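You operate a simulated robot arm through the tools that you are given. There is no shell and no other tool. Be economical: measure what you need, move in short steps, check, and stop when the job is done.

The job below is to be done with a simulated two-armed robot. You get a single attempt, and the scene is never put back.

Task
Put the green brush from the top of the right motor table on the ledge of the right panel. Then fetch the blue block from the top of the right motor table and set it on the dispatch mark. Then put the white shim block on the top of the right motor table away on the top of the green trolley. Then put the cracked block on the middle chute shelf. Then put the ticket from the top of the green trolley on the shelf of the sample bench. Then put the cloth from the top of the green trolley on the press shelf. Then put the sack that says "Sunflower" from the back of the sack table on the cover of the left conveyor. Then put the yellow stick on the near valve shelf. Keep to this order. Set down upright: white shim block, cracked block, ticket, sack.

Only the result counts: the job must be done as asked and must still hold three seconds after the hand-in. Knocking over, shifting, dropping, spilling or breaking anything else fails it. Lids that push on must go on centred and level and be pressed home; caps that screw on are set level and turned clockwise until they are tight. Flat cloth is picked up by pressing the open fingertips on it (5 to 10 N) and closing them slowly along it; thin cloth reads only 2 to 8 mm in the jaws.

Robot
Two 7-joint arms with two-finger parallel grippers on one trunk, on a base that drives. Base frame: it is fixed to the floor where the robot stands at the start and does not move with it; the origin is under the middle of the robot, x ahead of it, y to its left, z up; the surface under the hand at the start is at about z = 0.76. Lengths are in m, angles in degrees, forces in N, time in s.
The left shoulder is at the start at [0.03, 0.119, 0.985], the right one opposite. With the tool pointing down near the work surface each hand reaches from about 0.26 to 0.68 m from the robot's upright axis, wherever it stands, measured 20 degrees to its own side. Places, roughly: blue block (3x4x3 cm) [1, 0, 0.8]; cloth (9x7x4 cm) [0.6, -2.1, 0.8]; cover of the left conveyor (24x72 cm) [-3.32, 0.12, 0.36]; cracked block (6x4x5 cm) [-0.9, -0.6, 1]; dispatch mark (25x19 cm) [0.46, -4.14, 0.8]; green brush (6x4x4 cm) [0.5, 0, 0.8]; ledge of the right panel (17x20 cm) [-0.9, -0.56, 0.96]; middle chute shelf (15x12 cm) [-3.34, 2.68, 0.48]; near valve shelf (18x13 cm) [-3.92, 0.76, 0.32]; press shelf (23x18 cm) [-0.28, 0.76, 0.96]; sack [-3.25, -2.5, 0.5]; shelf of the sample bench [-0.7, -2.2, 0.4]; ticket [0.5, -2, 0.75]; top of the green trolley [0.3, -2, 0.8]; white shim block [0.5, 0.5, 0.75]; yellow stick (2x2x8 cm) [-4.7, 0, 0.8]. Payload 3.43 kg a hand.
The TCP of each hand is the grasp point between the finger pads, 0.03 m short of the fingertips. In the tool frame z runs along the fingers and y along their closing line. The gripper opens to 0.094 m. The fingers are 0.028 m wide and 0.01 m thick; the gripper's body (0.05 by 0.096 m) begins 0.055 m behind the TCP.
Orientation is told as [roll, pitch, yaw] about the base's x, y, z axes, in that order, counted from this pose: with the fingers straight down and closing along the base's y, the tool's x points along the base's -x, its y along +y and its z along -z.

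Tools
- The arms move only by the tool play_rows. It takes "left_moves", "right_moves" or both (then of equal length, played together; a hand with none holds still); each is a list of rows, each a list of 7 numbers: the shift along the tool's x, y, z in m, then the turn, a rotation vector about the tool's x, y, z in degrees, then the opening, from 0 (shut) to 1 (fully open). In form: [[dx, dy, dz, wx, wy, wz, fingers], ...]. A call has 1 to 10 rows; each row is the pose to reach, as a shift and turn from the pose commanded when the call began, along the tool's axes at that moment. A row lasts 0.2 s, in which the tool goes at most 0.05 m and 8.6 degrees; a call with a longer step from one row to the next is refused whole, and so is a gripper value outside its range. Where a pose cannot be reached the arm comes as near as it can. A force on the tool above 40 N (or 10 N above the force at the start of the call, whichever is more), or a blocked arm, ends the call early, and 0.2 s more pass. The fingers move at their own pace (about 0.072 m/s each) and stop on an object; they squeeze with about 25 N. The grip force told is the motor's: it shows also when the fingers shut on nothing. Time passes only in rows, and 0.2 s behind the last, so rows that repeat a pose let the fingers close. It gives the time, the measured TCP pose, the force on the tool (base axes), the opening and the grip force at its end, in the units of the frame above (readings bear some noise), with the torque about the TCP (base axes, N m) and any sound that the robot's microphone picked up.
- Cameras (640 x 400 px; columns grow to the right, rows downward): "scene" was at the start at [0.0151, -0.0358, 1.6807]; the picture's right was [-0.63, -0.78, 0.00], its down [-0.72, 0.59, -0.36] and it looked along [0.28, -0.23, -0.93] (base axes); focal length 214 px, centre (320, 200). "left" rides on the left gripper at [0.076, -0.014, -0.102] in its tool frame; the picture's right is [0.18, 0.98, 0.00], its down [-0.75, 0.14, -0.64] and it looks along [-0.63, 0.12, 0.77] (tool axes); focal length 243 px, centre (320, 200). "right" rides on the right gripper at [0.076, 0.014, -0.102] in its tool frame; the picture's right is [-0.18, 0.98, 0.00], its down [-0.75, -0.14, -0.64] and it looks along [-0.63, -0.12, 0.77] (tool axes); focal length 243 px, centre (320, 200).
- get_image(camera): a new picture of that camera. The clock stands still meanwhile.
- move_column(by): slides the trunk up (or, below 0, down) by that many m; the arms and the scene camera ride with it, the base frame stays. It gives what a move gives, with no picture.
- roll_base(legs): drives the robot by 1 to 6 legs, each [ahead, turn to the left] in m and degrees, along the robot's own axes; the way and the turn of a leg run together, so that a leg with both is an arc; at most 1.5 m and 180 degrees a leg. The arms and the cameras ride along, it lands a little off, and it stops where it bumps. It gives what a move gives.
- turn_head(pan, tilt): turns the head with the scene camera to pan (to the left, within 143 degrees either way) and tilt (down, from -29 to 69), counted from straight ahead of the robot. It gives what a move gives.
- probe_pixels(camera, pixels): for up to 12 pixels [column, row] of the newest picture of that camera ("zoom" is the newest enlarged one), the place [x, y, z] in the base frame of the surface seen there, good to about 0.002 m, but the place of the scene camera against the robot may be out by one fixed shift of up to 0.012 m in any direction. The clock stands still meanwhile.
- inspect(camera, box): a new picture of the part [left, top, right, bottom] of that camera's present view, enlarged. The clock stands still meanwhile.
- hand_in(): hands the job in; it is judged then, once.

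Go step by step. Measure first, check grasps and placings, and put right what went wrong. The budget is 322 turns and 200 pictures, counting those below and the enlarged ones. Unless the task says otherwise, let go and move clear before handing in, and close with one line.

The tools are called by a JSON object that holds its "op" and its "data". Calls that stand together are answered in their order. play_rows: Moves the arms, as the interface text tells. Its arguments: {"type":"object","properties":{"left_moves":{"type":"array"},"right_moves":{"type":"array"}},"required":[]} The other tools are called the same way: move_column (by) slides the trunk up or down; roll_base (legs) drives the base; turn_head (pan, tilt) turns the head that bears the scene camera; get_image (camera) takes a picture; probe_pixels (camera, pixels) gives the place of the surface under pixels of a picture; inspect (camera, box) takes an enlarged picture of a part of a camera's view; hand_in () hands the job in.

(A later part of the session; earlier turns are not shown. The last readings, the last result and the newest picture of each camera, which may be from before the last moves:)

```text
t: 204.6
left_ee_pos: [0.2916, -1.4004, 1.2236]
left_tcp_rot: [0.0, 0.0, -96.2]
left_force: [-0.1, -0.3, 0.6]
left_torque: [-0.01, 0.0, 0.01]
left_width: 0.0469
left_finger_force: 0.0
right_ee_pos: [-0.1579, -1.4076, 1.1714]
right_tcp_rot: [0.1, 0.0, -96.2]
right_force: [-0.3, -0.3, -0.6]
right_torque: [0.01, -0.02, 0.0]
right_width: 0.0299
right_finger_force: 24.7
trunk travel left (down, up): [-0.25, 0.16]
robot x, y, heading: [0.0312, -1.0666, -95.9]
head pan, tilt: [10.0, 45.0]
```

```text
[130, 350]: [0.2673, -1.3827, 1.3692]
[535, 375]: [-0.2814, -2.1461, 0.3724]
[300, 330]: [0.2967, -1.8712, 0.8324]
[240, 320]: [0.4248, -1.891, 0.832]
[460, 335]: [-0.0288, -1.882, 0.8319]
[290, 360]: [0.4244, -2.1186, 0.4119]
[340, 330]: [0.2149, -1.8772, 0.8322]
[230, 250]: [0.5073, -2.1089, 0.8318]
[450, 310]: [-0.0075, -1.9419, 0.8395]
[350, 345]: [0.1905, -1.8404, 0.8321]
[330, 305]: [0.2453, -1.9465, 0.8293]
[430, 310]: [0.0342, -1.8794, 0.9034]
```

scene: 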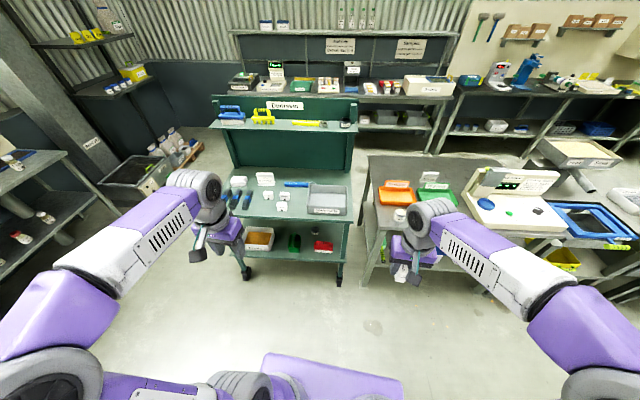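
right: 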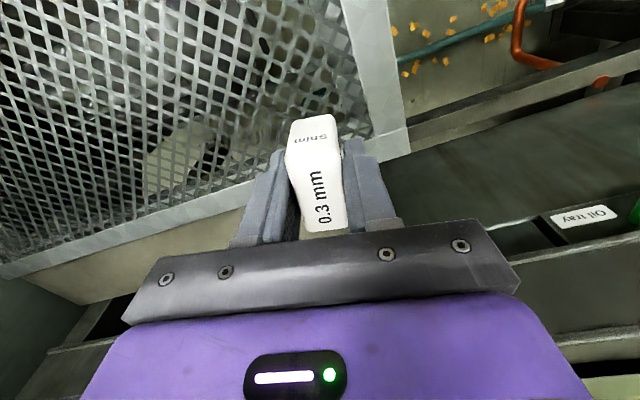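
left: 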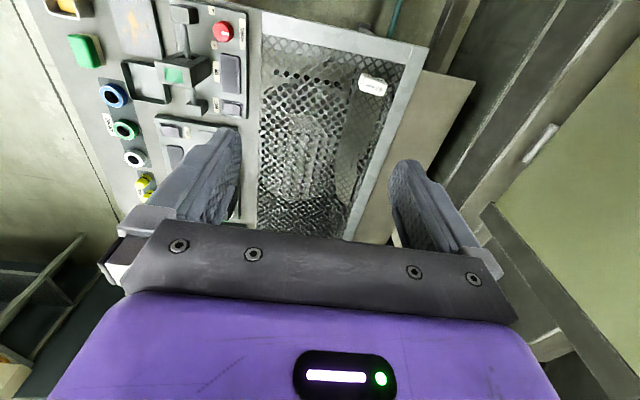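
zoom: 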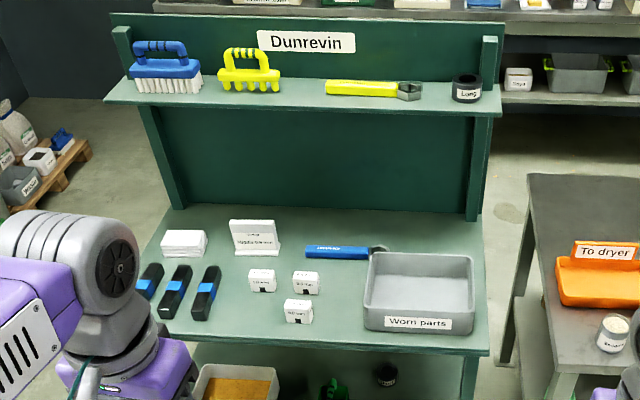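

Trolley top (z≈0.82) has a free spot between the black tools and the shims, zoom (247,316) ≈ [0.41, -1.90]. I drive in front of it.

{"op": "roll_base", "data": {"legs": [[0, 60], [0.5, 0], [0, -54]]}}

{"op": "turn_head", "data": {"pan": 0, "tilt": 50}}

{"op": "get_image", "data": {"camera": "right"}}

{"op": "get_image", "data": {"camera": "scene"}}

```text
t: 212.5
left_ee_pos: [0.7154, -1.654, 1.2227]
left_tcp_rot: [0.0, 0.0, -90.3]
left_force: [-0.3, 1.0, -0.7]
left_torque: [0.02, 0.0, 0.0]
left_width: 0.0473
left_finger_force: 0.1
right_ee_pos: [0.2684, -1.7045, 1.1713]
right_tcp_rot: [0.1, -0.1, -90.2]
right_force: [-0.5, -0.3, -1.0]
right_torque: [0.01, 0.02, 0.0]
right_width: 0.0299
right_finger_force: 24.8
trunk travel left (down, up): [-0.25, 0.16]
robot x, y, heading: [0.4237, -1.3506, -90.1]
head pan, tilt: [10.0, 45.0]
```

```text
t: 213.2
left_ee_pos: [0.7159, -1.6542, 1.2235]
left_tcp_rot: [-0.1, 0.0, -90.2]
left_force: [0.2, 0.3, 1.3]
left_torque: [0.0, -0.05, 0.02]
left_width: 0.047
left_finger_force: 0.1
right_ee_pos: [0.2684, -1.7062, 1.1713]
right_tcp_rot: [0.0, 0.0, -90.2]
right_force: [0.1, 0.2, -0.9]
right_torque: [-0.01, 0.0, 0.04]
right_width: 0.0299
right_finger_force: 25.0
trunk travel left (down, up): [-0.25, 0.16]
robot x, y, heading: [0.4228, -1.3527, -90.0]
head pan, tilt: [0.0, 50.0]
```

```text
146 pictures are left
```

right: 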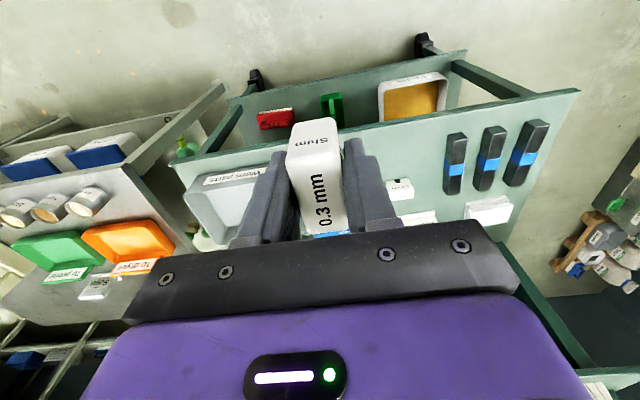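

```text
145 pictures are left
```

scene: 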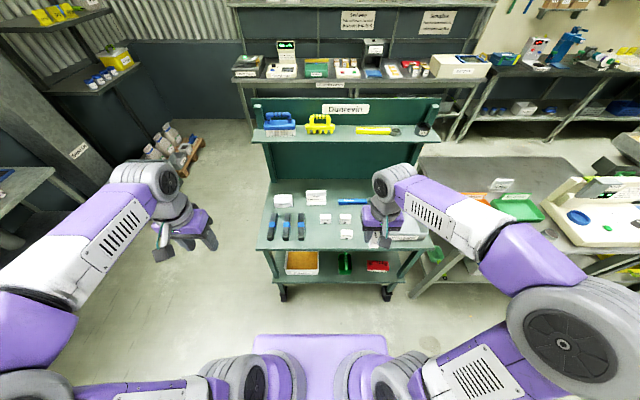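

{"op": "inspect", "data": {"camera": "scene", "box": [255, 180, 415, 280]}}

{"op": "probe_pixels", "data": {"camera": "zoom", "pixels": [[190, 190], [190, 155], [280, 152], [360, 215], [230, 170], [230, 230], [230, 260], [110, 85], [240, 75], [345, 150], [205, 150], [230, 130]]}}

```text
4.00 times, centred on (335, 230) of scene
```

zoom: 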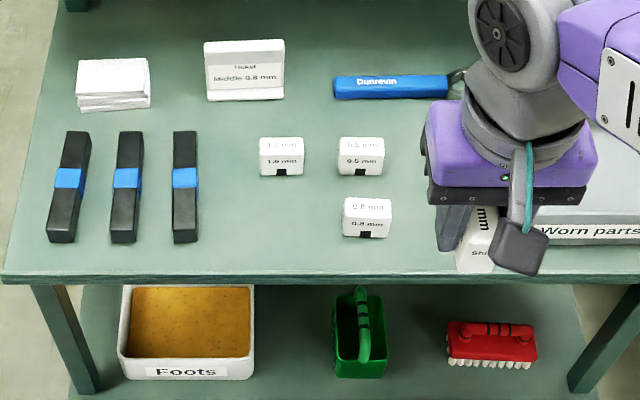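

```text
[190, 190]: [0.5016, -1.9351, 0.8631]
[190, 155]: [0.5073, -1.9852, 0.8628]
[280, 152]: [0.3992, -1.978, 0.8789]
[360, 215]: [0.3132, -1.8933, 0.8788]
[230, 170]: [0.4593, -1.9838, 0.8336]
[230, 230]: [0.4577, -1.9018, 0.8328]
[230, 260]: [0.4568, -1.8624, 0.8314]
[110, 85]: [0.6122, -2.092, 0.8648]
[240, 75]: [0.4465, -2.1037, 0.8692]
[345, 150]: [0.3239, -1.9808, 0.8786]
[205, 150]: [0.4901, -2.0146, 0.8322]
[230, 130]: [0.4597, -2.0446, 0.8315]
```

The rack of shims has an empty grid place at [0.40, -1.89]. I move above it.

{"op": "play_rows", "data": {"right_moves": [[-0.03, 0.023, 0, 0, 0, 0, 0], [-0.06, 0.046, 0, 0, 0, 0, 0], [-0.09, 0.069, 0, 0, 0, 0, 0], [-0.12, 0.092, 0.02, 0, 0, 0, 0], [-0.15, 0.115, 0.05, 0, 0, 0, 0], [-0.179, 0.137, 0.08, 0, 0, 0, 0], [-0.179, 0.137, 0.12, 0, 0, 0, 0], [-0.179, 0.137, 0.16, 0, 0, 0, 0], [-0.179, 0.137, 0.2, 0, 0, 0, 0]]}}

{"op": "get_image", "data": {"camera": "right"}}

{"op": "inspect", "data": {"camera": "scene", "box": [255, 160, 415, 280]}}

```text
t: 215.2
left_ee_pos: [0.7159, -1.6538, 1.2234]
left_tcp_rot: [0.0, 0.1, -90.4]
left_force: [-0.3, -0.2, -0.1]
left_torque: [0.05, -0.02, -0.02]
left_width: 0.0468
left_finger_force: 0.0
right_ee_pos: [0.4079, -1.888, 0.9705]
right_tcp_rot: [0.1, 0.0, -90.2]
right_force: [-0.5, -0.7, -1.2]
right_torque: [0.01, -0.04, -0.02]
right_width: 0.0297
right_finger_force: 24.6
trunk travel left (down, up): [-0.25, 0.16]
robot x, y, heading: [0.4218, -1.3498, -90.0]
head pan, tilt: [0.0, 50.0]
```

```text
143 pictures are left
```

right: 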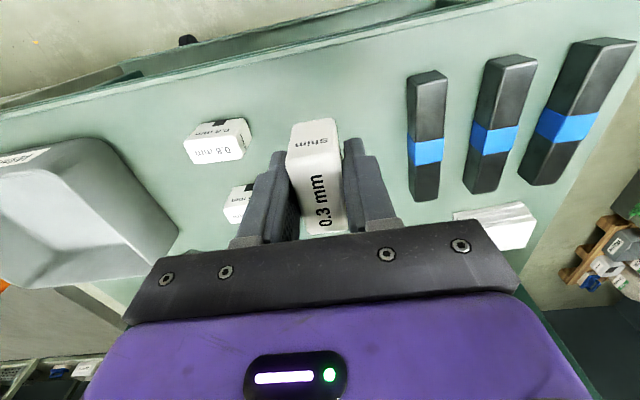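

```text
3.33 times, centred on (335, 220) of scene
```

zoom: 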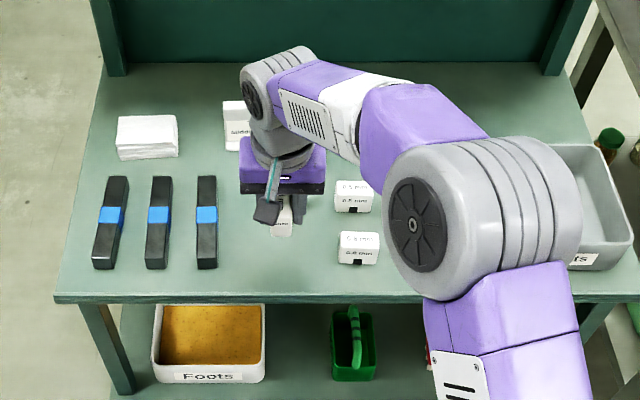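

{"op": "probe_pixels", "data": {"camera": "right", "pixels": [[215, 150], [230, 122], [370, 100], [440, 100], [410, 150], [235, 205], [330, 65], [310, 20]]}}

```text
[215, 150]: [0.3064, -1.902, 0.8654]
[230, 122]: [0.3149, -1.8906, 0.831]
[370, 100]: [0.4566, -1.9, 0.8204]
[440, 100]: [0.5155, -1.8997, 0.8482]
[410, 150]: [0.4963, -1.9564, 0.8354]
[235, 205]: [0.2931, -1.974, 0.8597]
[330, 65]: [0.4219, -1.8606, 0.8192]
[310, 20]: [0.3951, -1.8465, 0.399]
```

Table top z=0.820; block bottom is 0.041 below the TCP. I lower gently.

{"op": "play_rows", "data": {"right_moves": [[0, 0, 0.04, 0, 0, 0, 0], [0, 0, 0.075, 0, 0, 0, 0], [0, 0, 0.095, 0, 0, 0, 0], [0, 0, 0.102, 0, 0, 0, 0], [0, 0, 0.106, 0, 0, 0, 0], [0, 0, 0.109, 0, 0, 0, 0], [0, 0, 0.11, 0, 0, 0, 0]]}}

```text
t: 216.8
left_ee_pos: [0.7153, -1.6551, 1.2242]
left_tcp_rot: [0.0, -0.1, -90.3]
left_force: [0.1, 0.3, -0.5]
left_torque: [0.03, -0.04, 0.01]
left_width: 0.0467
left_finger_force: 0.1
right_ee_pos: [0.4054, -1.884, 0.8602]
right_tcp_rot: [0.0, 0.0, -90.3]
right_force: [-0.1, 0.5, -0.6]
right_torque: [-0.01, 0.0, -0.03]
right_width: 0.0296
right_finger_force: 25.0
trunk travel left (down, up): [-0.25, 0.16]
robot x, y, heading: [0.4264, -1.3481, -89.7]
head pan, tilt: [0.0, 50.0]
```

{"op": "play_rows", "data": {"right_moves": [[0, 0, 0.002, 0, 0, 0, 0], [0, 0, 0.003, 0, 0, 0, 0]]}}

```text
t: 217.4
left_ee_pos: [0.7159, -1.6543, 1.225]
left_tcp_rot: [0.0, 0.1, -90.3]
left_force: [0.5, -0.7, -0.1]
left_torque: [0.03, -0.02, 0.02]
left_width: 0.0469
left_finger_force: 0.0
right_ee_pos: [0.405, -1.8855, 0.8586]
right_tcp_rot: [0.0, 0.0, -90.2]
right_force: [0.9, -0.2, -1.5]
right_torque: [0.02, -0.04, -0.02]
right_width: 0.0298
right_finger_force: 24.8
trunk travel left (down, up): [-0.25, 0.16]
robot x, y, heading: [0.4226, -1.3473, -89.9]
head pan, tilt: [0.0, 50.0]
```

Close to contact; I go 2 mm further, release and rise.

{"op": "play_rows", "data": {"right_moves": [[0, 0, 0.002, 0, 0, 0, 0], [0, 0, 0.002, 0, 0, 0, 0.4], [0, 0, 0.002, 0, 0, 0, 0.55], [0, 0, 0.0, 0, 0, 0, 0.55], [0, 0, -0.03, 0, 0, 0, 0.55], [0, 0, -0.07, 0, 0, 0, 0.55], [0, 0, -0.12, 0, 0, 0, 0.55]]}}

{"op": "get_image", "data": {"camera": "right"}}

```text
t: 219.0
left_ee_pos: [0.7165, -1.6529, 1.2249]
left_tcp_rot: [0.0, 0.0, -90.3]
left_force: [0.5, 0.4, -0.3]
left_torque: [0.02, 0.01, 0.02]
left_width: 0.047
left_finger_force: 0.1
right_ee_pos: [0.4086, -1.8848, 0.9784]
right_tcp_rot: [0.1, 0.0, -90.3]
right_force: [0.1, 0.4, 1.1]
right_torque: [-0.01, 0.03, -0.01]
right_width: 0.0517
right_finger_force: 0.1
trunk travel left (down, up): [-0.25, 0.16]
robot x, y, heading: [0.4253, -1.3486, -90.1]
head pan, tilt: [0.0, 50.0]
```

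```text
141 pictures are left
```

right: 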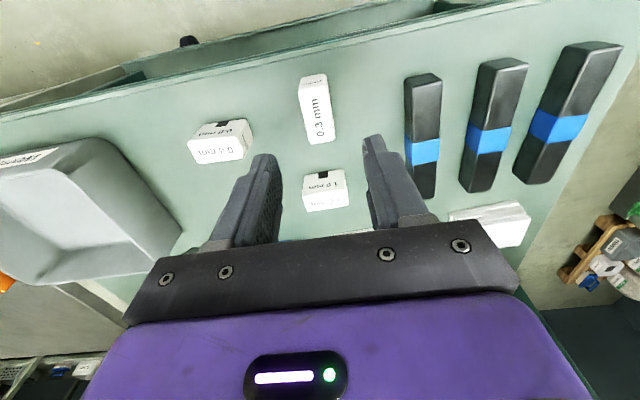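

The shim stands upright at (314,110). I retract and go to the panel for the cracked block.

{"op": "play_rows", "data": {"right_moves": [[0, 0, -0.04, 0, 0, 0, 0.55], [0, 0, -0.08, 0, 0, 0, 0.55], [0, 0, -0.12, 0, 0, 0, 0.55], [0.03, -0.023, -0.14, 0, 0, 0, 0.55], [0.06, -0.046, -0.16, 0, 0, 0, 0.55], [0.09, -0.069, -0.18, 0, 0, 0, 0.55], [0.12, -0.092, -0.19, 0, 0, 0, 0.55], [0.15, -0.115, -0.19, 0, 0, 0, 0.55], [0.179, -0.137, -0.19, 0, 0, 0, 0.55]]}}

```text
t: 221.0
left_ee_pos: [0.7156, -1.6537, 1.2233]
left_tcp_rot: [0.1, -0.1, -90.3]
left_force: [0.0, -0.5, 0.7]
left_torque: [0.01, -0.01, 0.01]
left_width: 0.0468
left_finger_force: 0.0
right_ee_pos: [0.2704, -1.7029, 1.1697]
right_tcp_rot: [0.0, -0.2, -90.2]
right_force: [-0.1, 0.2, 0.0]
right_torque: [-0.04, -0.02, 0.01]
right_width: 0.0518
right_finger_force: 0.0
trunk travel left (down, up): [-0.25, 0.16]
robot x, y, heading: [0.4196, -1.3475, -89.9]
head pan, tilt: [0.0, 50.0]
```

{"op": "roll_base", "data": {"legs": [[0, -90], [1.37, 0], [0, -90], [0.22, 0]]}}

{"op": "get_image", "data": {"camera": "right"}}

```text
t: 236.9
left_ee_pos: [-1.2346, -0.7773, 1.2236]
left_tcp_rot: [-0.1, -0.1, 87.7]
left_force: [0.2, 0.5, -0.1]
left_torque: [-0.05, 0.03, 0.0]
left_width: 0.0468
left_finger_force: 0.0
right_ee_pos: [-0.7899, -0.741, 1.1687]
right_tcp_rot: [0.1, -0.1, 87.8]
right_force: [0.6, 0.1, 0.9]
right_torque: [-0.04, 0.01, -0.01]
right_width: 0.0515
right_finger_force: 0.0
trunk travel left (down, up): [-0.25, 0.16]
robot x, y, heading: [-0.9533, -1.0916, 87.9]
head pan, tilt: [0.0, 50.0]
```

```text
140 pictures are left
```

right: 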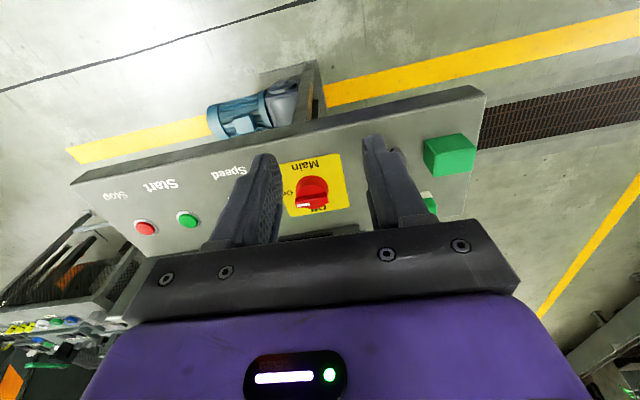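

The cracked block is hidden by a finger here; I check with the scene camera.

{"op": "inspect", "data": {"camera": "scene", "box": [260, 180, 420, 280]}}

{"op": "probe_pixels", "data": {"camera": "zoom", "pixels": [[250, 165], [330, 165], [320, 140]]}}

```text
4.00 times, centred on (340, 230) of scene
```

zoom: 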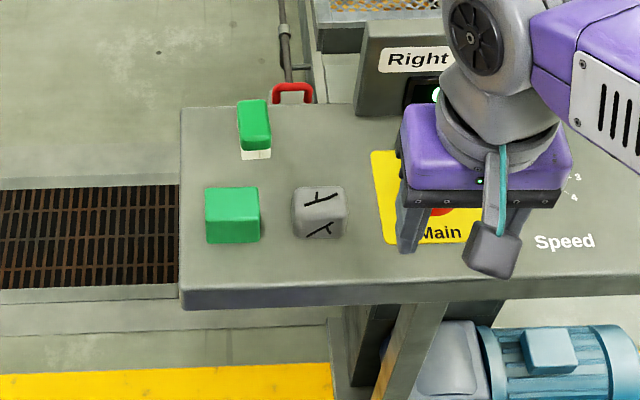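

```text
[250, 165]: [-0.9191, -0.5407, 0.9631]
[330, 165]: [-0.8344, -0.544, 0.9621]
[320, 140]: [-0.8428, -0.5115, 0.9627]
```

{"op": "play_rows", "data": {"right_moves": [[-0.036, 0.024, 0, 0, 0, 0, 0.85], [-0.072, 0.048, 0, 0, 0, 0, 0.85], [-0.108, 0.071, 0, 0, 0, 0, 0.85], [-0.108, 0.071, 0.03, 0, 0, 0, 0.85]]}}

{"op": "inspect", "data": {"camera": "right", "box": [220, 20, 460, 180]}}

```text
t: 237.9
left_ee_pos: [-1.2335, -0.7775, 1.2242]
left_tcp_rot: [0.1, 0.0, 87.7]
left_force: [0.3, -0.3, -0.1]
left_torque: [-0.02, 0.02, -0.01]
left_width: 0.0472
left_finger_force: 0.1
right_ee_pos: [-0.8557, -0.6309, 1.1375]
right_tcp_rot: [0.2, 0.0, 87.8]
right_force: [0.3, -0.5, -0.4]
right_torque: [-0.03, 0.01, 0.01]
right_width: 0.08
right_finger_force: 0.1
trunk travel left (down, up): [-0.25, 0.16]
robot x, y, heading: [-0.9519, -1.0954, 88.0]
head pan, tilt: [0.0, 50.0]
```

```text
2.50 times, centred on (340, 100) of right
```

zoom: 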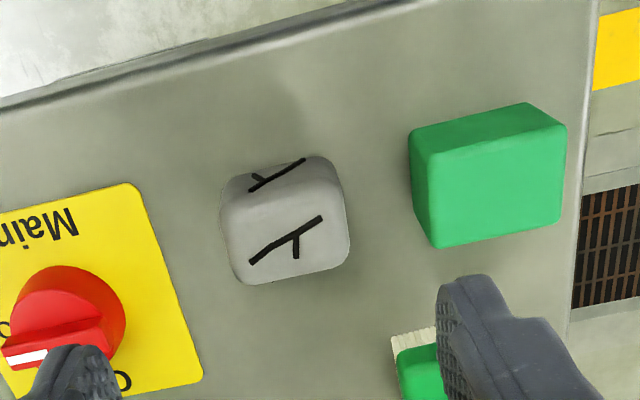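

{"op": "probe_pixels", "data": {"camera": "zoom", "pixels": [[228, 220], [340, 200], [240, 275], [345, 250], [285, 230], [275, 178], [280, 310], [420, 180], [395, 150]]}}

```text
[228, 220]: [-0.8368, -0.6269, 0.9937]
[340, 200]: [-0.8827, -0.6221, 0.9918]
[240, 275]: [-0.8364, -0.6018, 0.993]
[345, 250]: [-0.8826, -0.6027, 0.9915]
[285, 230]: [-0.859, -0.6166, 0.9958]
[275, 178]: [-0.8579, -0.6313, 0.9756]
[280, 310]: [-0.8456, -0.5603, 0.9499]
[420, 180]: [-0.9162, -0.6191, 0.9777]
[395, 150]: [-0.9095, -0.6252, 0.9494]
```

Block centre [-0.860, -0.613], about 52 mm across, top 0.995. I descend with a 71 mm opening and grip.

{"op": "play_rows", "data": {"right_moves": [[-0.018, 0.005, 0.02, 0, 0, 0, 0.76], [-0.018, 0.005, 0.06, 0, 0, 0, 0.76], [-0.018, 0.005, 0.1, 0, 0, 0, 0.76], [-0.018, 0.005, 0.135, 0, 0, 0, 0.76], [-0.018, 0.005, 0.15, 0, 0, 0, 0.76], [-0.018, 0.005, 0.15, 0, 0, 0, 0], [-0.018, 0.005, 0.15, 0, 0, 0, 0], [-0.018, 0.005, 0.15, 0, 0, 0, 0], [-0.018, 0.005, 0.145, 0, 0, 0, 0], [-0.018, 0.005, 0.135, 0, 0, 0, 0]]}}

{"op": "play_rows", "data": {"right_moves": [[0, 0, -0.02, 0, 0, 0, 0], [0, 0, -0.05, 0, 0, 0, 0], [0, 0, -0.08, 0, 0, 0, 0], [0, 0, -0.11, 0, 0, 0, 0], [0, 0, -0.14, 0, 0, 0, 0]]}}

{"op": "get_image", "data": {"camera": "right"}}

```text
t: 240.1
left_ee_pos: [-1.2351, -0.7787, 1.224]
left_tcp_rot: [0.1, 0.1, 87.6]
left_force: [0.6, 0.1, 0.2]
left_torque: [0.01, -0.02, -0.01]
left_width: 0.0472
left_finger_force: 0.1
right_ee_pos: [-0.8602, -0.6141, 1.0021]
right_tcp_rot: [0.0, -0.1, 87.9]
right_force: [-0.4, -0.4, -0.9]
right_torque: [0.02, 0.03, 0.0]
right_width: 0.0563
right_finger_force: 25.0
trunk travel left (down, up): [-0.25, 0.16]
robot x, y, heading: [-0.9522, -1.0941, 88.0]
head pan, tilt: [0.0, 50.0]
```

```text
t: 241.3
left_ee_pos: [-1.2339, -0.7765, 1.2244]
left_tcp_rot: [0.0, 0.0, 87.8]
left_force: [-0.1, -0.2, -0.2]
left_torque: [0.0, -0.02, -0.01]
left_width: 0.047
left_finger_force: 0.2
right_ee_pos: [-0.8599, -0.6158, 1.1437]
right_tcp_rot: [0.0, -0.1, 87.8]
right_force: [-0.5, -0.4, -1.9]
right_torque: [0.01, 0.0, 0.0]
right_width: 0.0558
right_finger_force: 25.1
trunk travel left (down, up): [-0.25, 0.16]
robot x, y, heading: [-0.9528, -1.093, 88.0]
head pan, tilt: [0.0, 50.0]
```

```text
137 pictures are left
```

right: 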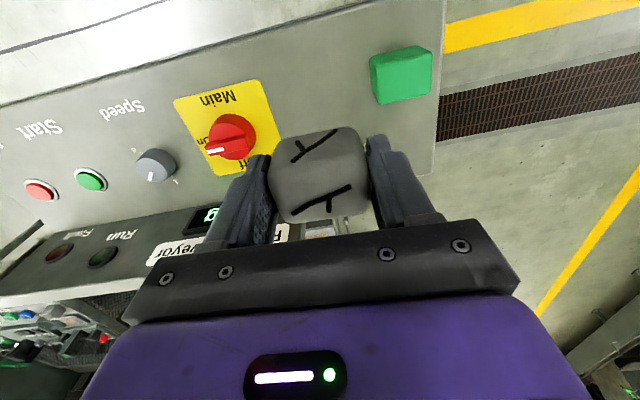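

The cracked block is held (56 mm). I retract and drive out into the aisle.

{"op": "play_rows", "data": {"right_moves": [[0.02, -0.01, -0.02, 0, 0, 0, 0], [0.05, -0.03, -0.03, 0, 0, 0, 0], [0.08, -0.05, -0.03, 0, 0, 0, 0], [0.126, -0.06, -0.03, 0, 0, 0, 0], [0.16, -0.076, -0.03, 0, 0, 0, 0]]}}

{"op": "roll_base", "data": {"legs": [[0, 92], [0.8, 0], [0, -90]]}}

{"op": "turn_head", "data": {"pan": 10, "tilt": 25}}

{"op": "get_image", "data": {"camera": "scene"}}

```text
t: 242.5
left_ee_pos: [-1.2332, -0.7775, 1.225]
left_tcp_rot: [0.0, 0.0, 87.7]
left_force: [0.5, 0.3, -0.8]
left_torque: [0.02, 0.03, -0.02]
left_width: 0.0472
left_finger_force: 0.0
right_ee_pos: [-0.7901, -0.7763, 1.1735]
right_tcp_rot: [0.1, -0.1, 87.9]
right_force: [-0.6, 0.2, -1.0]
right_torque: [0.05, -0.01, 0.02]
right_width: 0.0557
right_finger_force: 25.4
trunk travel left (down, up): [-0.25, 0.16]
robot x, y, heading: [-0.9539, -1.0966, 87.7]
head pan, tilt: [0.0, 50.0]
```

```text
t: 254.6
left_ee_pos: [-2.0626, -0.8105, 1.2241]
left_tcp_rot: [0.0, 0.0, 91.7]
left_force: [1.2, 0.1, 0.4]
left_torque: [-0.01, -0.01, 0.02]
left_width: 0.047
left_finger_force: 0.1
right_ee_pos: [-1.6193, -0.7785, 1.1728]
right_tcp_rot: [0.1, 0.0, 91.8]
right_force: [-0.5, -0.8, -2.2]
right_torque: [0.0, -0.01, -0.01]
right_width: 0.0556
right_finger_force: 25.2
trunk travel left (down, up): [-0.25, 0.16]
robot x, y, heading: [-1.7584, -1.105, 91.8]
head pan, tilt: [0.0, 50.0]
```

```text
t: 255.4
left_ee_pos: [-2.0626, -0.8093, 1.2233]
left_tcp_rot: [0.0, 0.0, 91.7]
left_force: [-0.5, 0.1, 0.9]
left_torque: [0.0, 0.0, 0.01]
left_width: 0.0469
left_finger_force: 0.0
right_ee_pos: [-1.6185, -0.7779, 1.1724]
right_tcp_rot: [0.0, 0.0, 91.8]
right_force: [1.0, -0.3, -1.6]
right_torque: [0.0, 0.0, 0.03]
right_width: 0.0558
right_finger_force: 25.2
trunk travel left (down, up): [-0.25, 0.16]
robot x, y, heading: [-1.7564, -1.1079, 92.1]
head pan, tilt: [10.0, 25.0]
```

```text
136 pictures are left
```

scene: 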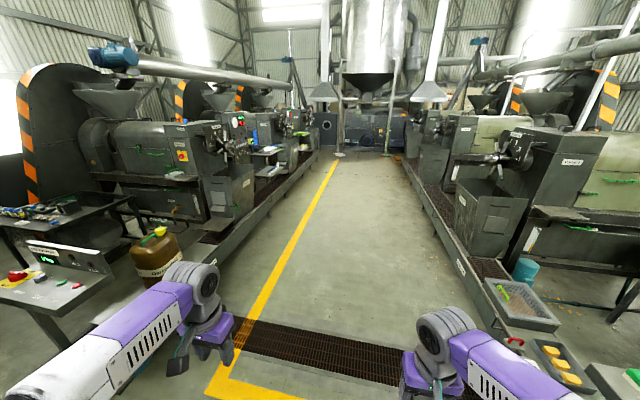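

The aisle ahead is clear. I drive up it and look left at the left machine line.

{"op": "probe_pixels", "data": {"camera": "scene", "pixels": [[240, 230], [225, 242], [300, 175], [270, 150], [265, 185], [440, 210], [500, 325], [290, 130]]}}

{"op": "roll_base", "data": {"legs": [[0, -2], [1.5, 0], [1.5, 0]]}}

{"op": "turn_head", "data": {"pan": 65, "tilt": 30}}

{"op": "get_image", "data": {"camera": "scene"}}

```text
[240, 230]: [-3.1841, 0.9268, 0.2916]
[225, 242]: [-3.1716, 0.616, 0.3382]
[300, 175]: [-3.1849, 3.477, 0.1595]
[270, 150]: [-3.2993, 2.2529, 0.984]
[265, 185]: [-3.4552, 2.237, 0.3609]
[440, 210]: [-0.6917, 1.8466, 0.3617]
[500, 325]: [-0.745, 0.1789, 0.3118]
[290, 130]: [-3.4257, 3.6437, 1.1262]
```

```text
t: 270.1
left_ee_pos: [-2.0231, 2.1606, 1.2225]
left_tcp_rot: [0.0, 0.0, 90.2]
left_force: [0.8, 0.4, 0.4]
left_torque: [0.02, 0.01, 0.02]
left_width: 0.0469
left_finger_force: 0.0
right_ee_pos: [-1.5809, 2.1813, 1.1726]
right_tcp_rot: [0.0, 0.0, 90.3]
right_force: [-0.6, -0.9, -0.8]
right_torque: [0.02, -0.02, -0.03]
right_width: 0.0559
right_finger_force: 24.7
trunk travel left (down, up): [-0.25, 0.16]
robot x, y, heading: [-1.7274, 1.8583, 90.3]
head pan, tilt: [10.0, 25.0]
```

```text
t: 271.4
left_ee_pos: [-2.0231, 2.1591, 1.225]
left_tcp_rot: [0.0, 0.0, 90.2]
left_force: [-0.4, 0.3, -0.2]
left_torque: [-0.01, 0.02, -0.01]
left_width: 0.0469
left_finger_force: 0.1
right_ee_pos: [-1.5799, 2.1811, 1.1722]
right_tcp_rot: [0.0, 0.1, 90.2]
right_force: [0.0, 0.0, -1.0]
right_torque: [-0.01, 0.02, -0.01]
right_width: 0.0557
right_finger_force: 25.0
trunk travel left (down, up): [-0.25, 0.16]
robot x, y, heading: [-1.7259, 1.8571, 90.4]
head pan, tilt: [65.0, 30.0]
```

```text
135 pictures are left
```

scene: 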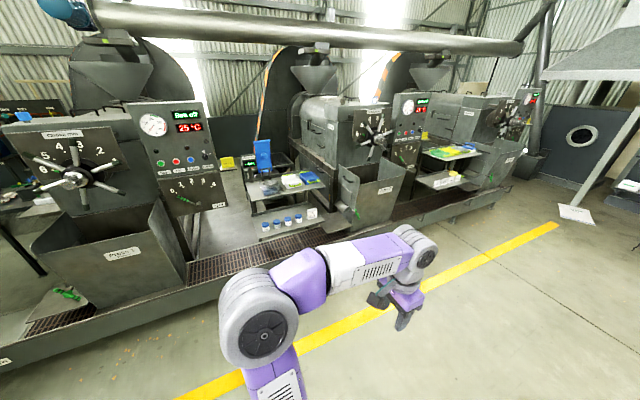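

{"op": "inspect", "data": {"camera": "scene", "box": [220, 120, 400, 250]}}

{"op": "probe_pixels", "data": {"camera": "zoom", "pixels": [[250, 380], [340, 330], [200, 240], [350, 200], [470, 300], [150, 360], [430, 180], [540, 330], [620, 300], [470, 230]]}}

```text
3.08 times, centred on (310, 185) of scene
```

zoom: 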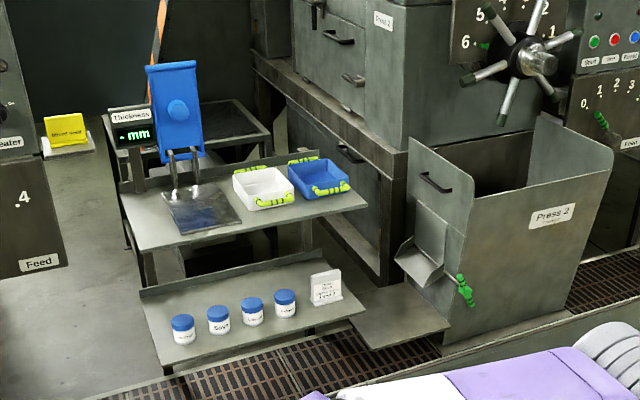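

```text
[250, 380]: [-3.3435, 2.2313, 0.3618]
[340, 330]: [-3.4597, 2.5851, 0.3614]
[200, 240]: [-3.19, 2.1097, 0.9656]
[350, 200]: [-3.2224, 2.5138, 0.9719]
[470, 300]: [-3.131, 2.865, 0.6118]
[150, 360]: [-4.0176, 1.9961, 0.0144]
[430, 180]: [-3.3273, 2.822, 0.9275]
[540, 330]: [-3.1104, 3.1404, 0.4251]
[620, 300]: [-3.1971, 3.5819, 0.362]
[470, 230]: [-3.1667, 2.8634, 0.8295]
```

{"op": "probe_pixels", "data": {"camera": "zoom", "pixels": [[390, 315], [350, 297], [410, 290], [445, 322], [375, 345], [425, 265], [400, 255], [440, 280], [240, 320], [300, 250], [325, 290]]}}

```text
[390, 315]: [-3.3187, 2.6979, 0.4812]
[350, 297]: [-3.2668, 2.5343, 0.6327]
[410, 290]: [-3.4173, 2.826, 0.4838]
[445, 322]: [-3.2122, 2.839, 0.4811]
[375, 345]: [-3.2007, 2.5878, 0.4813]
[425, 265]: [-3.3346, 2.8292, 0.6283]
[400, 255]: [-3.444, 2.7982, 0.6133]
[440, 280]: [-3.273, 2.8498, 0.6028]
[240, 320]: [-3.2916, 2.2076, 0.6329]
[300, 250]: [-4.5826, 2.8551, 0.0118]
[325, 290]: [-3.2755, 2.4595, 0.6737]
```

The middle chute's shelf (zoom (390,315)) is about x -3.42…-3.2, y 2.58…2.84, z≈0.47, between a bench and the Press 2 chute. I drive to face it.

{"op": "roll_base", "data": {"legs": [[0.75, 0], [0, 89.7], [0.7, 0]]}}

{"op": "turn_head", "data": {"pan": 0, "tilt": 45}}

{"op": "get_image", "data": {"camera": "scene"}}

```text
t: 282.6
left_ee_pos: [-2.7476, 2.2817, 1.2241]
left_tcp_rot: [0.0, 0.0, -179.0]
left_force: [0.3, 0.2, -0.5]
left_torque: [-0.02, -0.03, -0.04]
left_width: 0.047
left_finger_force: 0.0
right_ee_pos: [-2.776, 2.7252, 1.1721]
right_tcp_rot: [0.0, 0.0, -178.8]
right_force: [-0.1, 0.1, -2.0]
right_torque: [0.02, -0.01, 0.0]
right_width: 0.0559
right_finger_force: 24.5
trunk travel left (down, up): [-0.25, 0.16]
robot x, y, heading: [-2.449, 2.5789, -178.9]
head pan, tilt: [65.0, 30.0]
```

```text
t: 284.0
left_ee_pos: [-2.7484, 2.2818, 1.2235]
left_tcp_rot: [0.1, 0.0, -178.8]
left_force: [0.4, -0.1, -0.3]
left_torque: [0.02, 0.01, 0.01]
left_width: 0.0471
left_finger_force: 0.0
right_ee_pos: [-2.7742, 2.7255, 1.1732]
right_tcp_rot: [0.0, 0.0, -178.8]
right_force: [-0.3, -0.1, 0.1]
right_torque: [0.01, -0.01, -0.01]
right_width: 0.0559
right_finger_force: 25.4
trunk travel left (down, up): [-0.25, 0.16]
robot x, y, heading: [-2.4496, 2.5861, -178.8]
head pan, tilt: [0.0, 45.0]
```

```text
133 pictures are left
```

scene: 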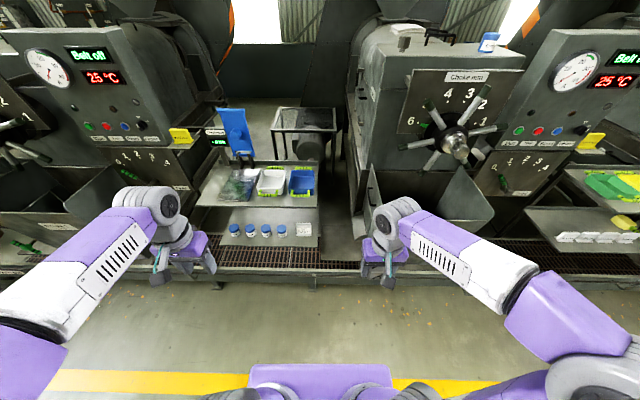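

{"op": "probe_pixels", "data": {"camera": "scene", "pixels": [[455, 148], [440, 165], [430, 130], [400, 147], [412, 122], [462, 190], [345, 185], [320, 200], [360, 175], [335, 255], [370, 120], [350, 210]]}}

{"op": "inspect", "data": {"camera": "scene", "box": [290, 150, 440, 290]}}

```text
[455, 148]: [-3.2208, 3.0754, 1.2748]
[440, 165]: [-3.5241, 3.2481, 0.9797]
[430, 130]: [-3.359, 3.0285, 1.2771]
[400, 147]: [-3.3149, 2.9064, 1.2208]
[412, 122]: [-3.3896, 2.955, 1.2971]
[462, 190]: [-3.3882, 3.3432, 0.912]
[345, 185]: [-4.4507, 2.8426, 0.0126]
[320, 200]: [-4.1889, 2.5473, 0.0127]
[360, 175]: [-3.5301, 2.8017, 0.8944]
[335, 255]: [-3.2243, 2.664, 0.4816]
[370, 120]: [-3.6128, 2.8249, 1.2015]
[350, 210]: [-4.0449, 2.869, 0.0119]
```

```text
2.86 times, centred on (365, 220) of scene
```

zoom: 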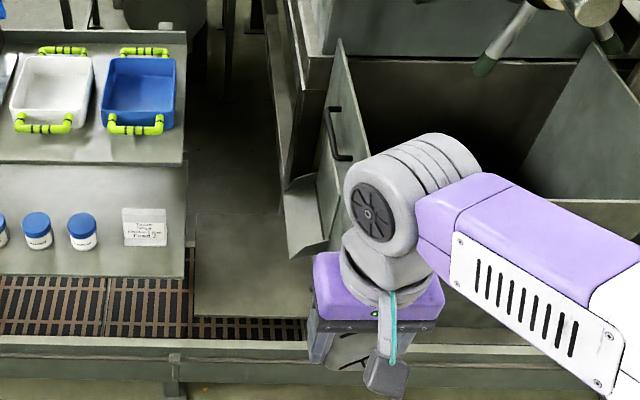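

I raise the left hand, shift the right hand to y≈2.66, and lower the trunk 0.25 m before closing in.

{"op": "play_rows", "data": {"right_moves": [[0, 0.015, 0, 0, 0, 0, 0], [0, 0.03, 0, 0, 0, 0, 0], [0, 0.045, 0, 0, 0, 0, 0], [0, 0.06, 0, 0, 0, 0, 0], [0, 0.06, 0, 0, 0, 0, 0], [0, 0.06, 0, 0, 0, 0, 0]], "left_moves": [[0, 0, -0.04, 0, 0, 0, 0.5], [0, 0, -0.08, 0, 0, 0, 0.5], [0.01, 0, -0.12, 0, 0, 0, 0.5], [0.02, 0, -0.16, 0, 0, 0, 0.5], [0.03, 0, -0.2, 0, 0, 0, 0.5], [0.03, 0, -0.22, 0, 0, 0, 0.5]]}}

{"op": "move_column", "data": {"by": -0.25}}

{"op": "roll_base", "data": {"legs": [[0, -1.2], [0.36, 0]]}}

{"op": "get_image", "data": {"camera": "scene"}}

{"op": "get_image", "data": {"camera": "right"}}

```text
t: 285.4
left_ee_pos: [-2.7246, 2.283, 1.3949]
left_tcp_rot: [0.0, 0.0, -178.9]
left_force: [-0.6, -0.5, -0.2]
left_torque: [-0.03, -0.02, 0.01]
left_width: 0.047
left_finger_force: 0.1
left hand out of reach, approached as far as the arm can: row 5, 6
right_ee_pos: [-2.7747, 2.6634, 1.1722]
right_tcp_rot: [0.1, -0.1, -178.8]
right_force: [-0.6, -0.7, -0.8]
right_torque: [-0.01, 0.0, -0.01]
right_width: 0.0559
right_finger_force: 24.6
trunk travel left (down, up): [-0.25, 0.16]
robot x, y, heading: [-2.449, 2.5832, -178.6]
head pan, tilt: [0.0, 45.0]
```

```text
t: 288.0
left_ee_pos: [-2.7241, 2.283, 1.1454]
left_tcp_rot: [0.1, 0.1, -178.8]
left_force: [0.2, 0.0, -0.4]
left_torque: [0.02, -0.03, 0.0]
left_width: 0.047
left_finger_force: 0.0
right_ee_pos: [-2.7749, 2.6644, 0.9219]
right_tcp_rot: [0.1, -0.1, -178.8]
right_force: [-0.1, -1.2, -0.6]
right_torque: [-0.01, -0.02, 0.01]
right_width: 0.0558
right_finger_force: 25.0
trunk travel left (down, up): [0.0, 0.41]
robot x, y, heading: [-2.4496, 2.5846, -178.8]
head pan, tilt: [0.0, 45.0]
```

```text
t: 290.6
left_ee_pos: [-3.0841, 2.2867, 1.1438]
left_tcp_rot: [0.1, -0.1, 179.9]
left_force: [-0.2, 0.2, 0.4]
left_torque: [0.02, 0.04, -0.02]
left_width: 0.047
left_finger_force: 0.0
right_ee_pos: [-3.1274, 2.6706, 0.9204]
right_tcp_rot: [0.1, 0.0, 180.0]
right_force: [0.3, -0.2, -0.4]
right_torque: [-0.01, -0.03, 0.02]
right_width: 0.0558
right_finger_force: 24.7
trunk travel left (down, up): [0.0, 0.41]
robot x, y, heading: [-2.8008, 2.5828, -179.9]
head pan, tilt: [0.0, 45.0]
```

```text
131 pictures are left
```

scene: 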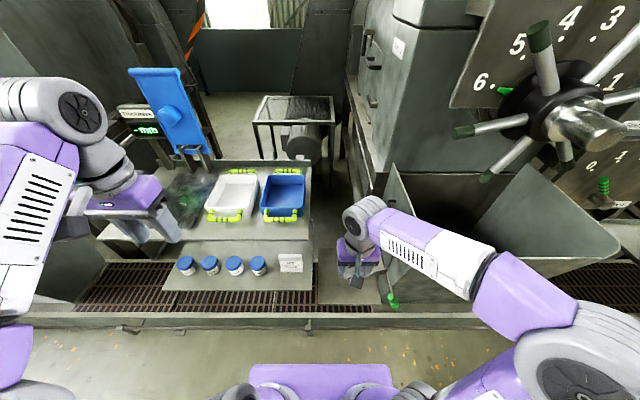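

```text
130 pictures are left
```

right: 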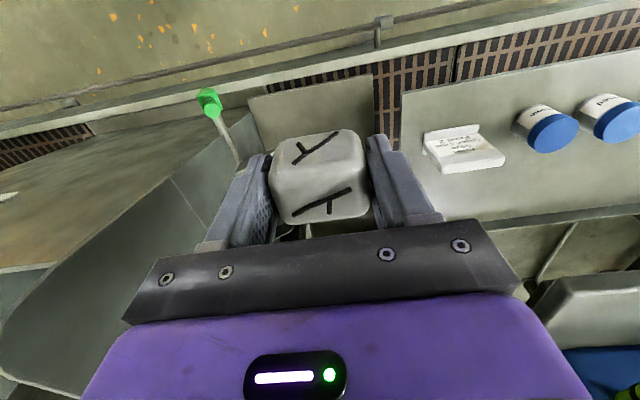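

{"op": "play_rows", "data": {"right_moves": [[-0.045, 0.002, 0, 0, 0, 0, 0], [-0.09, 0.003, 0, 0, 0, 0, 0], [-0.135, 0.005, 0, 0, 0, 0, 0], [-0.18, 0.006, 0, 0, 0, 0, 0], [-0.213, 0.006, 0, 0, 0, 0, 0], [-0.213, 0.006, 0.05, 0, 0, 0, 0], [-0.213, 0.006, 0.1, 0, 0, 0, 0], [-0.213, 0.006, 0.15, 0, 0, 0, 0], [-0.213, 0.006, 0.2, 0, 0, 0, 0]]}}

{"op": "get_image", "data": {"camera": "scene"}}

{"op": "get_image", "data": {"camera": "right"}}

```text
t: 292.6
left_ee_pos: [-3.0839, 2.2881, 1.1447]
left_tcp_rot: [0.1, 0.0, 179.9]
left_force: [1.0, 0.7, 1.0]
left_torque: [0.01, 0.03, 0.03]
left_width: 0.0471
left_finger_force: 0.0
right_ee_pos: [-3.3406, 2.6677, 0.7225]
right_tcp_rot: [0.0, -0.1, 180.0]
right_force: [0.5, -0.4, -0.4]
right_torque: [-0.01, 0.0, 0.02]
right_width: 0.0558
right_finger_force: 24.6
trunk travel left (down, up): [0.0, 0.41]
robot x, y, heading: [-2.8028, 2.582, -180.3]
head pan, tilt: [0.0, 45.0]
```

```text
129 pictures are left
```

scene: 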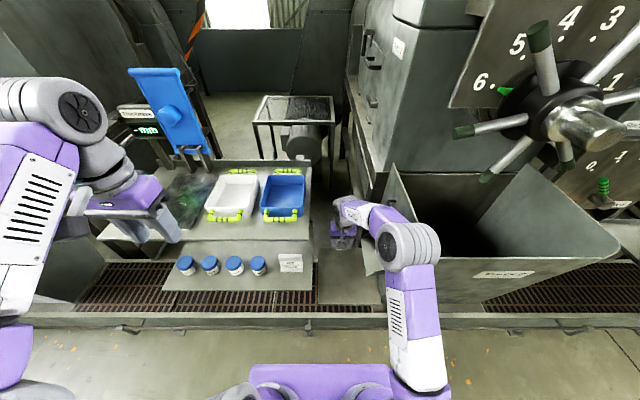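

```text
128 pictures are left
```

right: 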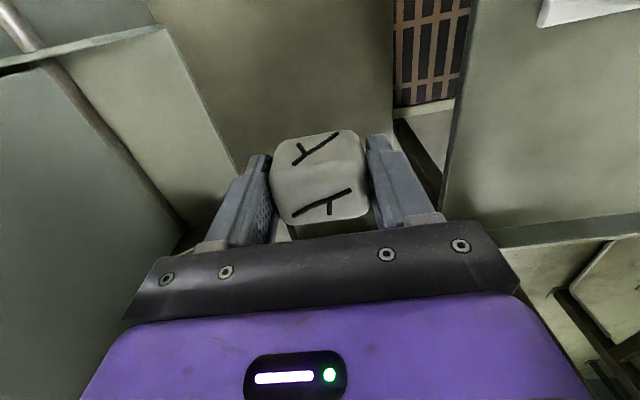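

{"op": "probe_pixels", "data": {"camera": "right", "pixels": [[300, 100], [380, 60], [210, 40], [180, 100], [230, 160], [390, 110], [180, 40], [150, 30]]}}

```text
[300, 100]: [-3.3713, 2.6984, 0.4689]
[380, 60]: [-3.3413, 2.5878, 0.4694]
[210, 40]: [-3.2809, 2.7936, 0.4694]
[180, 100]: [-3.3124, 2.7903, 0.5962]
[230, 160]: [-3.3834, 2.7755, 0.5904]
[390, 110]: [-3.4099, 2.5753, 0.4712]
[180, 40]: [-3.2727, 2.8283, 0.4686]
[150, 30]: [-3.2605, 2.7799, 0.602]
```

Shelf z=0.469, spout lip at y≥2.775: there is clearance. I lower the block down to it.

{"op": "play_rows", "data": {"right_moves": [[0, 0, 0.04, 0, 0, 0, 0], [0, 0, 0.08, 0, 0, 0, 0], [0, 0, 0.12, 0, 0, 0, 0], [0, 0, 0.16, 0, 0, 0, 0], [0, 0, 0.19, 0, 0, 0, 0], [0, 0, 0.205, 0, 0, 0, 0], [0, 0, 0.21, 0, 0, 0, 0], [0, 0, 0.213, 0, 0, 0, 0], [0, 0, 0.215, 0, 0, 0, 0], [0, 0, 0.216, 0, 0, 0, 0]]}}

```text
t: 294.8
left_ee_pos: [-3.0834, 2.287, 1.1448]
left_tcp_rot: [0.0, 0.0, 180.0]
left_force: [-0.1, -0.4, -0.5]
left_torque: [0.03, -0.01, 0.0]
left_width: 0.0471
left_finger_force: 0.1
right_ee_pos: [-3.3401, 2.6643, 0.5057]
right_tcp_rot: [0.1, -0.1, 180.0]
right_force: [1.3, -1.4, 0.3]
right_torque: [0.03, 0.0, 0.03]
right_width: 0.0558
right_finger_force: 25.0
trunk travel left (down, up): [0.0, 0.41]
robot x, y, heading: [-2.8028, 2.5846, -179.9]
head pan, tilt: [0.0, 45.0]
```

{"op": "play_rows", "data": {"right_moves": [[0, 0, 0.0015, 0, 0, 0, 0], [0, 0, 0.0015, 0, 0, 0, 0.65], [0, 0, 0.0015, 0, 0, 0, 0.8], [0, 0, 0.0, 0, 0, 0, 0.8], [0, 0, -0.03, 0, 0, 0, 0.8], [0, 0, -0.07, 0, 0, 0, 0.8], [0, 0, -0.12, 0, 0, 0, 0.8], [0, 0, -0.165, 0, 0, 0, 0.8], [0, 0, -0.21, 0, 0, 0, 0.8]]}}

{"op": "get_image", "data": {"camera": "right"}}

```text
t: 296.8
left_ee_pos: [-3.082, 2.2875, 1.1444]
left_tcp_rot: [0.1, 0.0, 180.0]
left_force: [0.4, 0.4, -0.6]
left_torque: [-0.03, 0.0, -0.03]
left_width: 0.0472
left_finger_force: 0.0
right_ee_pos: [-3.3416, 2.6642, 0.7182]
right_tcp_rot: [-0.1, 0.0, 180.0]
right_force: [0.0, 0.2, -0.9]
right_torque: [0.0, 0.02, -0.02]
right_width: 0.0751
right_finger_force: 0.2
trunk travel left (down, up): [0.0, 0.41]
robot x, y, heading: [-2.8015, 2.5831, -179.9]
head pan, tilt: [0.0, 45.0]
```

```text
127 pictures are left
```

right: 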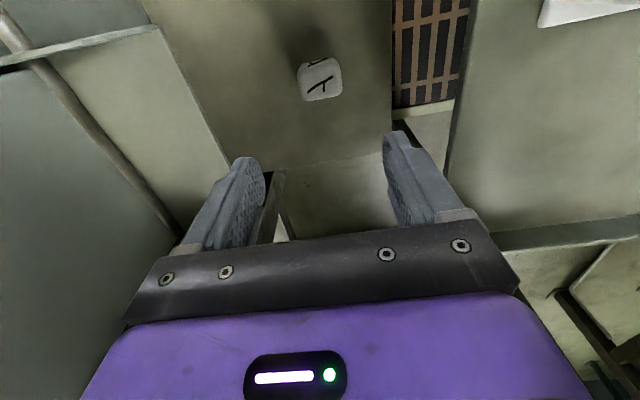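

The cracked block stands on the middle chute shelf at (320,78). I retract fully.

{"op": "play_rows", "data": {"right_moves": [[0, 0, -0.05, 0, 0, 0, 0.8], [0, 0, -0.1, 0, 0, 0, 0.8], [0, 0, -0.15, 0, 0, 0, 0.8], [0, 0, -0.2, 0, 0, 0, 0.8], [0.045, 0, -0.2, 0, 0, 0, 0.8], [0.09, 0, -0.2, 0, 0, 0, 0.8], [0.135, 0, -0.2, 0, 0, 0, 0.8], [0.18, 0, -0.2, 0, 0, 0, 0.8], [0.213, 0, -0.2, 0, 0, 0, 0.8]]}}

```text
t: 298.8
left_ee_pos: [-3.0838, 2.2879, 1.1441]
left_tcp_rot: [0.1, -0.1, 179.9]
left_force: [-0.8, 0.7, 0.3]
left_torque: [0.01, 0.01, 0.0]
left_width: 0.047
left_finger_force: 0.0
right_ee_pos: [-3.1228, 2.6648, 0.9153]
right_tcp_rot: [0.0, -0.2, 179.9]
right_force: [-0.7, 0.3, -0.5]
right_torque: [-0.04, -0.01, 0.0]
right_width: 0.0752
right_finger_force: 0.1
trunk travel left (down, up): [0.0, 0.41]
robot x, y, heading: [-2.8033, 2.5807, -179.8]
head pan, tilt: [0.0, 45.0]
```

{"op": "roll_base", "data": {"legs": [[-1.0, 0]]}}

{"op": "move_column", "data": {"by": 0.25}}

{"op": "play_rows", "data": {"left_moves": [[0, 0, 0.05, 0, 0, 0, 0.5], [0, 0, 0.1, 0, 0, 0, 0.5], [0, 0, 0.15, 0, 0, 0, 0.5], [-0.02, 0, 0.17, 0, 0, 0, 0.5]], "right_moves": [[0, -0.015, 0, 0, 0, 0, 0.5], [0, -0.03, 0, 0, 0, 0, 0.5], [0, -0.045, 0, 0, 0, 0, 0.5], [0, -0.06, 0, 0, 0, 0, 0.5]]}}

{"op": "roll_base", "data": {"legs": [[0, 90], [1.5, 0], [1.5, 0], [0.75, 0], [0, 90]]}}

```text
t: 304.0
left_ee_pos: [-2.0897, 2.2897, 1.1442]
left_tcp_rot: [0.1, 0.0, -179.9]
left_force: [0.6, 0.5, -0.2]
left_torque: [-0.01, 0.03, -0.02]
left_width: 0.047
left_finger_force: 0.1
right_ee_pos: [-2.1316, 2.6668, 0.915]
right_tcp_rot: [0.1, -0.1, -179.8]
right_force: [0.1, 0.8, -0.1]
right_torque: [-0.03, -0.02, -0.01]
right_width: 0.0751
right_finger_force: 0.0
trunk travel left (down, up): [0.0, 0.41]
robot x, y, heading: [-1.8105, 2.5799, -179.5]
head pan, tilt: [0.0, 45.0]
```

```text
t: 306.6
left_ee_pos: [-2.0907, 2.2902, 1.3943]
left_tcp_rot: [0.1, 0.0, -179.9]
left_force: [0.4, 0.4, -0.7]
left_torque: [-0.03, -0.04, 0.01]
left_width: 0.047
left_finger_force: 0.1
right_ee_pos: [-2.1306, 2.6668, 1.1647]
right_tcp_rot: [0.0, 0.1, -179.7]
right_force: [-0.3, -0.1, -0.7]
right_torque: [-0.01, 0.03, -0.01]
right_width: 0.0753
right_finger_force: 0.0
trunk travel left (down, up): [-0.25, 0.16]
robot x, y, heading: [-1.8097, 2.5872, -180.0]
head pan, tilt: [0.0, 45.0]
```

```text
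t: 307.6
left_ee_pos: [-2.1087, 2.2903, 1.2242]
left_tcp_rot: [0.0, 0.0, -179.9]
left_force: [-0.1, -0.5, 0.6]
left_torque: [0.0, -0.02, 0.03]
left_width: 0.0469
left_finger_force: 0.1
right_ee_pos: [-2.1322, 2.7285, 1.1667]
right_tcp_rot: [0.0, 0.0, -179.8]
right_force: [-0.7, 0.0, -0.7]
right_torque: [0.01, -0.05, 0.02]
right_width: 0.0467
right_finger_force: 0.1
trunk travel left (down, up): [-0.25, 0.16]
robot x, y, heading: [-1.811, 2.584, -179.6]
head pan, tilt: [0.0, 45.0]
```

```text
t: 333.5
left_ee_pos: [-1.707, -0.8981, 1.2251]
left_tcp_rot: [0.1, 0.0, 0.2]
left_force: [1.1, -0.8, 0.4]
left_torque: [0.02, 0.0, -0.01]
left_width: 0.0472
left_finger_force: 0.1
right_ee_pos: [-1.6823, -1.3385, 1.1659]
right_tcp_rot: [0.0, 0.0, 0.4]
right_force: [-0.1, 0.3, 0.3]
right_torque: [0.01, 0.01, -0.03]
right_width: 0.0468
right_finger_force: 0.0
trunk travel left (down, up): [-0.25, 0.16]
robot x, y, heading: [-2.0033, -1.1996, 0.7]
head pan, tilt: [0.0, 45.0]
```

I drive to x≈-0.7 and look at the sample bench's shelf on the way.

{"op": "roll_base", "data": {"legs": [[1.3, -0.7]]}}

{"op": "turn_head", "data": {"pan": -90, "tilt": 40}}

{"op": "get_image", "data": {"camera": "scene"}}

```text
t: 340.1
left_ee_pos: [-0.3921, -0.8443, 1.2245]
left_tcp_rot: [0.0, 0.0, 2.8]
left_force: [0.7, 0.7, 0.3]
left_torque: [-0.01, 0.0, -0.02]
left_width: 0.0472
left_finger_force: 0.0
right_ee_pos: [-0.3463, -1.2828, 1.1671]
right_tcp_rot: [0.1, -0.2, 3.0]
right_force: [-0.9, -0.6, 0.0]
right_torque: [-0.02, -0.02, 0.02]
right_width: 0.0471
right_finger_force: 0.1
trunk travel left (down, up): [-0.25, 0.16]
robot x, y, heading: [-0.6749, -1.1536, 2.9]
head pan, tilt: [0.0, 45.0]
```

```text
t: 341.8
left_ee_pos: [-0.3919, -0.8452, 1.2247]
left_tcp_rot: [0.0, 0.0, 2.9]
left_force: [0.8, 0.9, -0.5]
left_torque: [0.01, -0.03, 0.0]
left_width: 0.0469
left_finger_force: 0.0
right_ee_pos: [-0.3477, -1.2826, 1.1672]
right_tcp_rot: [0.1, 0.0, 3.0]
right_force: [-0.2, 0.1, -0.2]
right_torque: [0.0, -0.01, 0.01]
right_width: 0.0468
right_finger_force: 0.1
trunk travel left (down, up): [-0.25, 0.16]
robot x, y, heading: [-0.6731, -1.1532, 3.0]
head pan, tilt: [-90.0, 40.0]
```

```text
126 pictures are left
```

scene: 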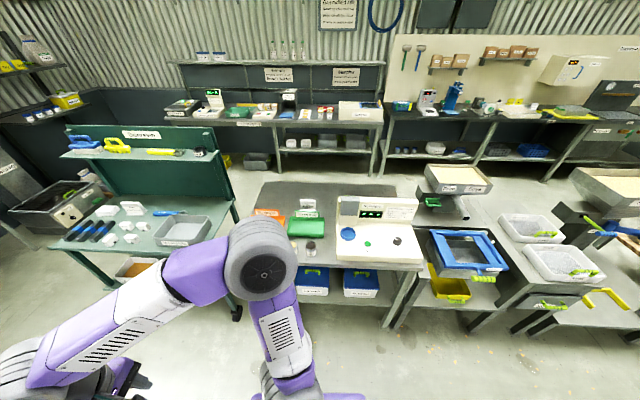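

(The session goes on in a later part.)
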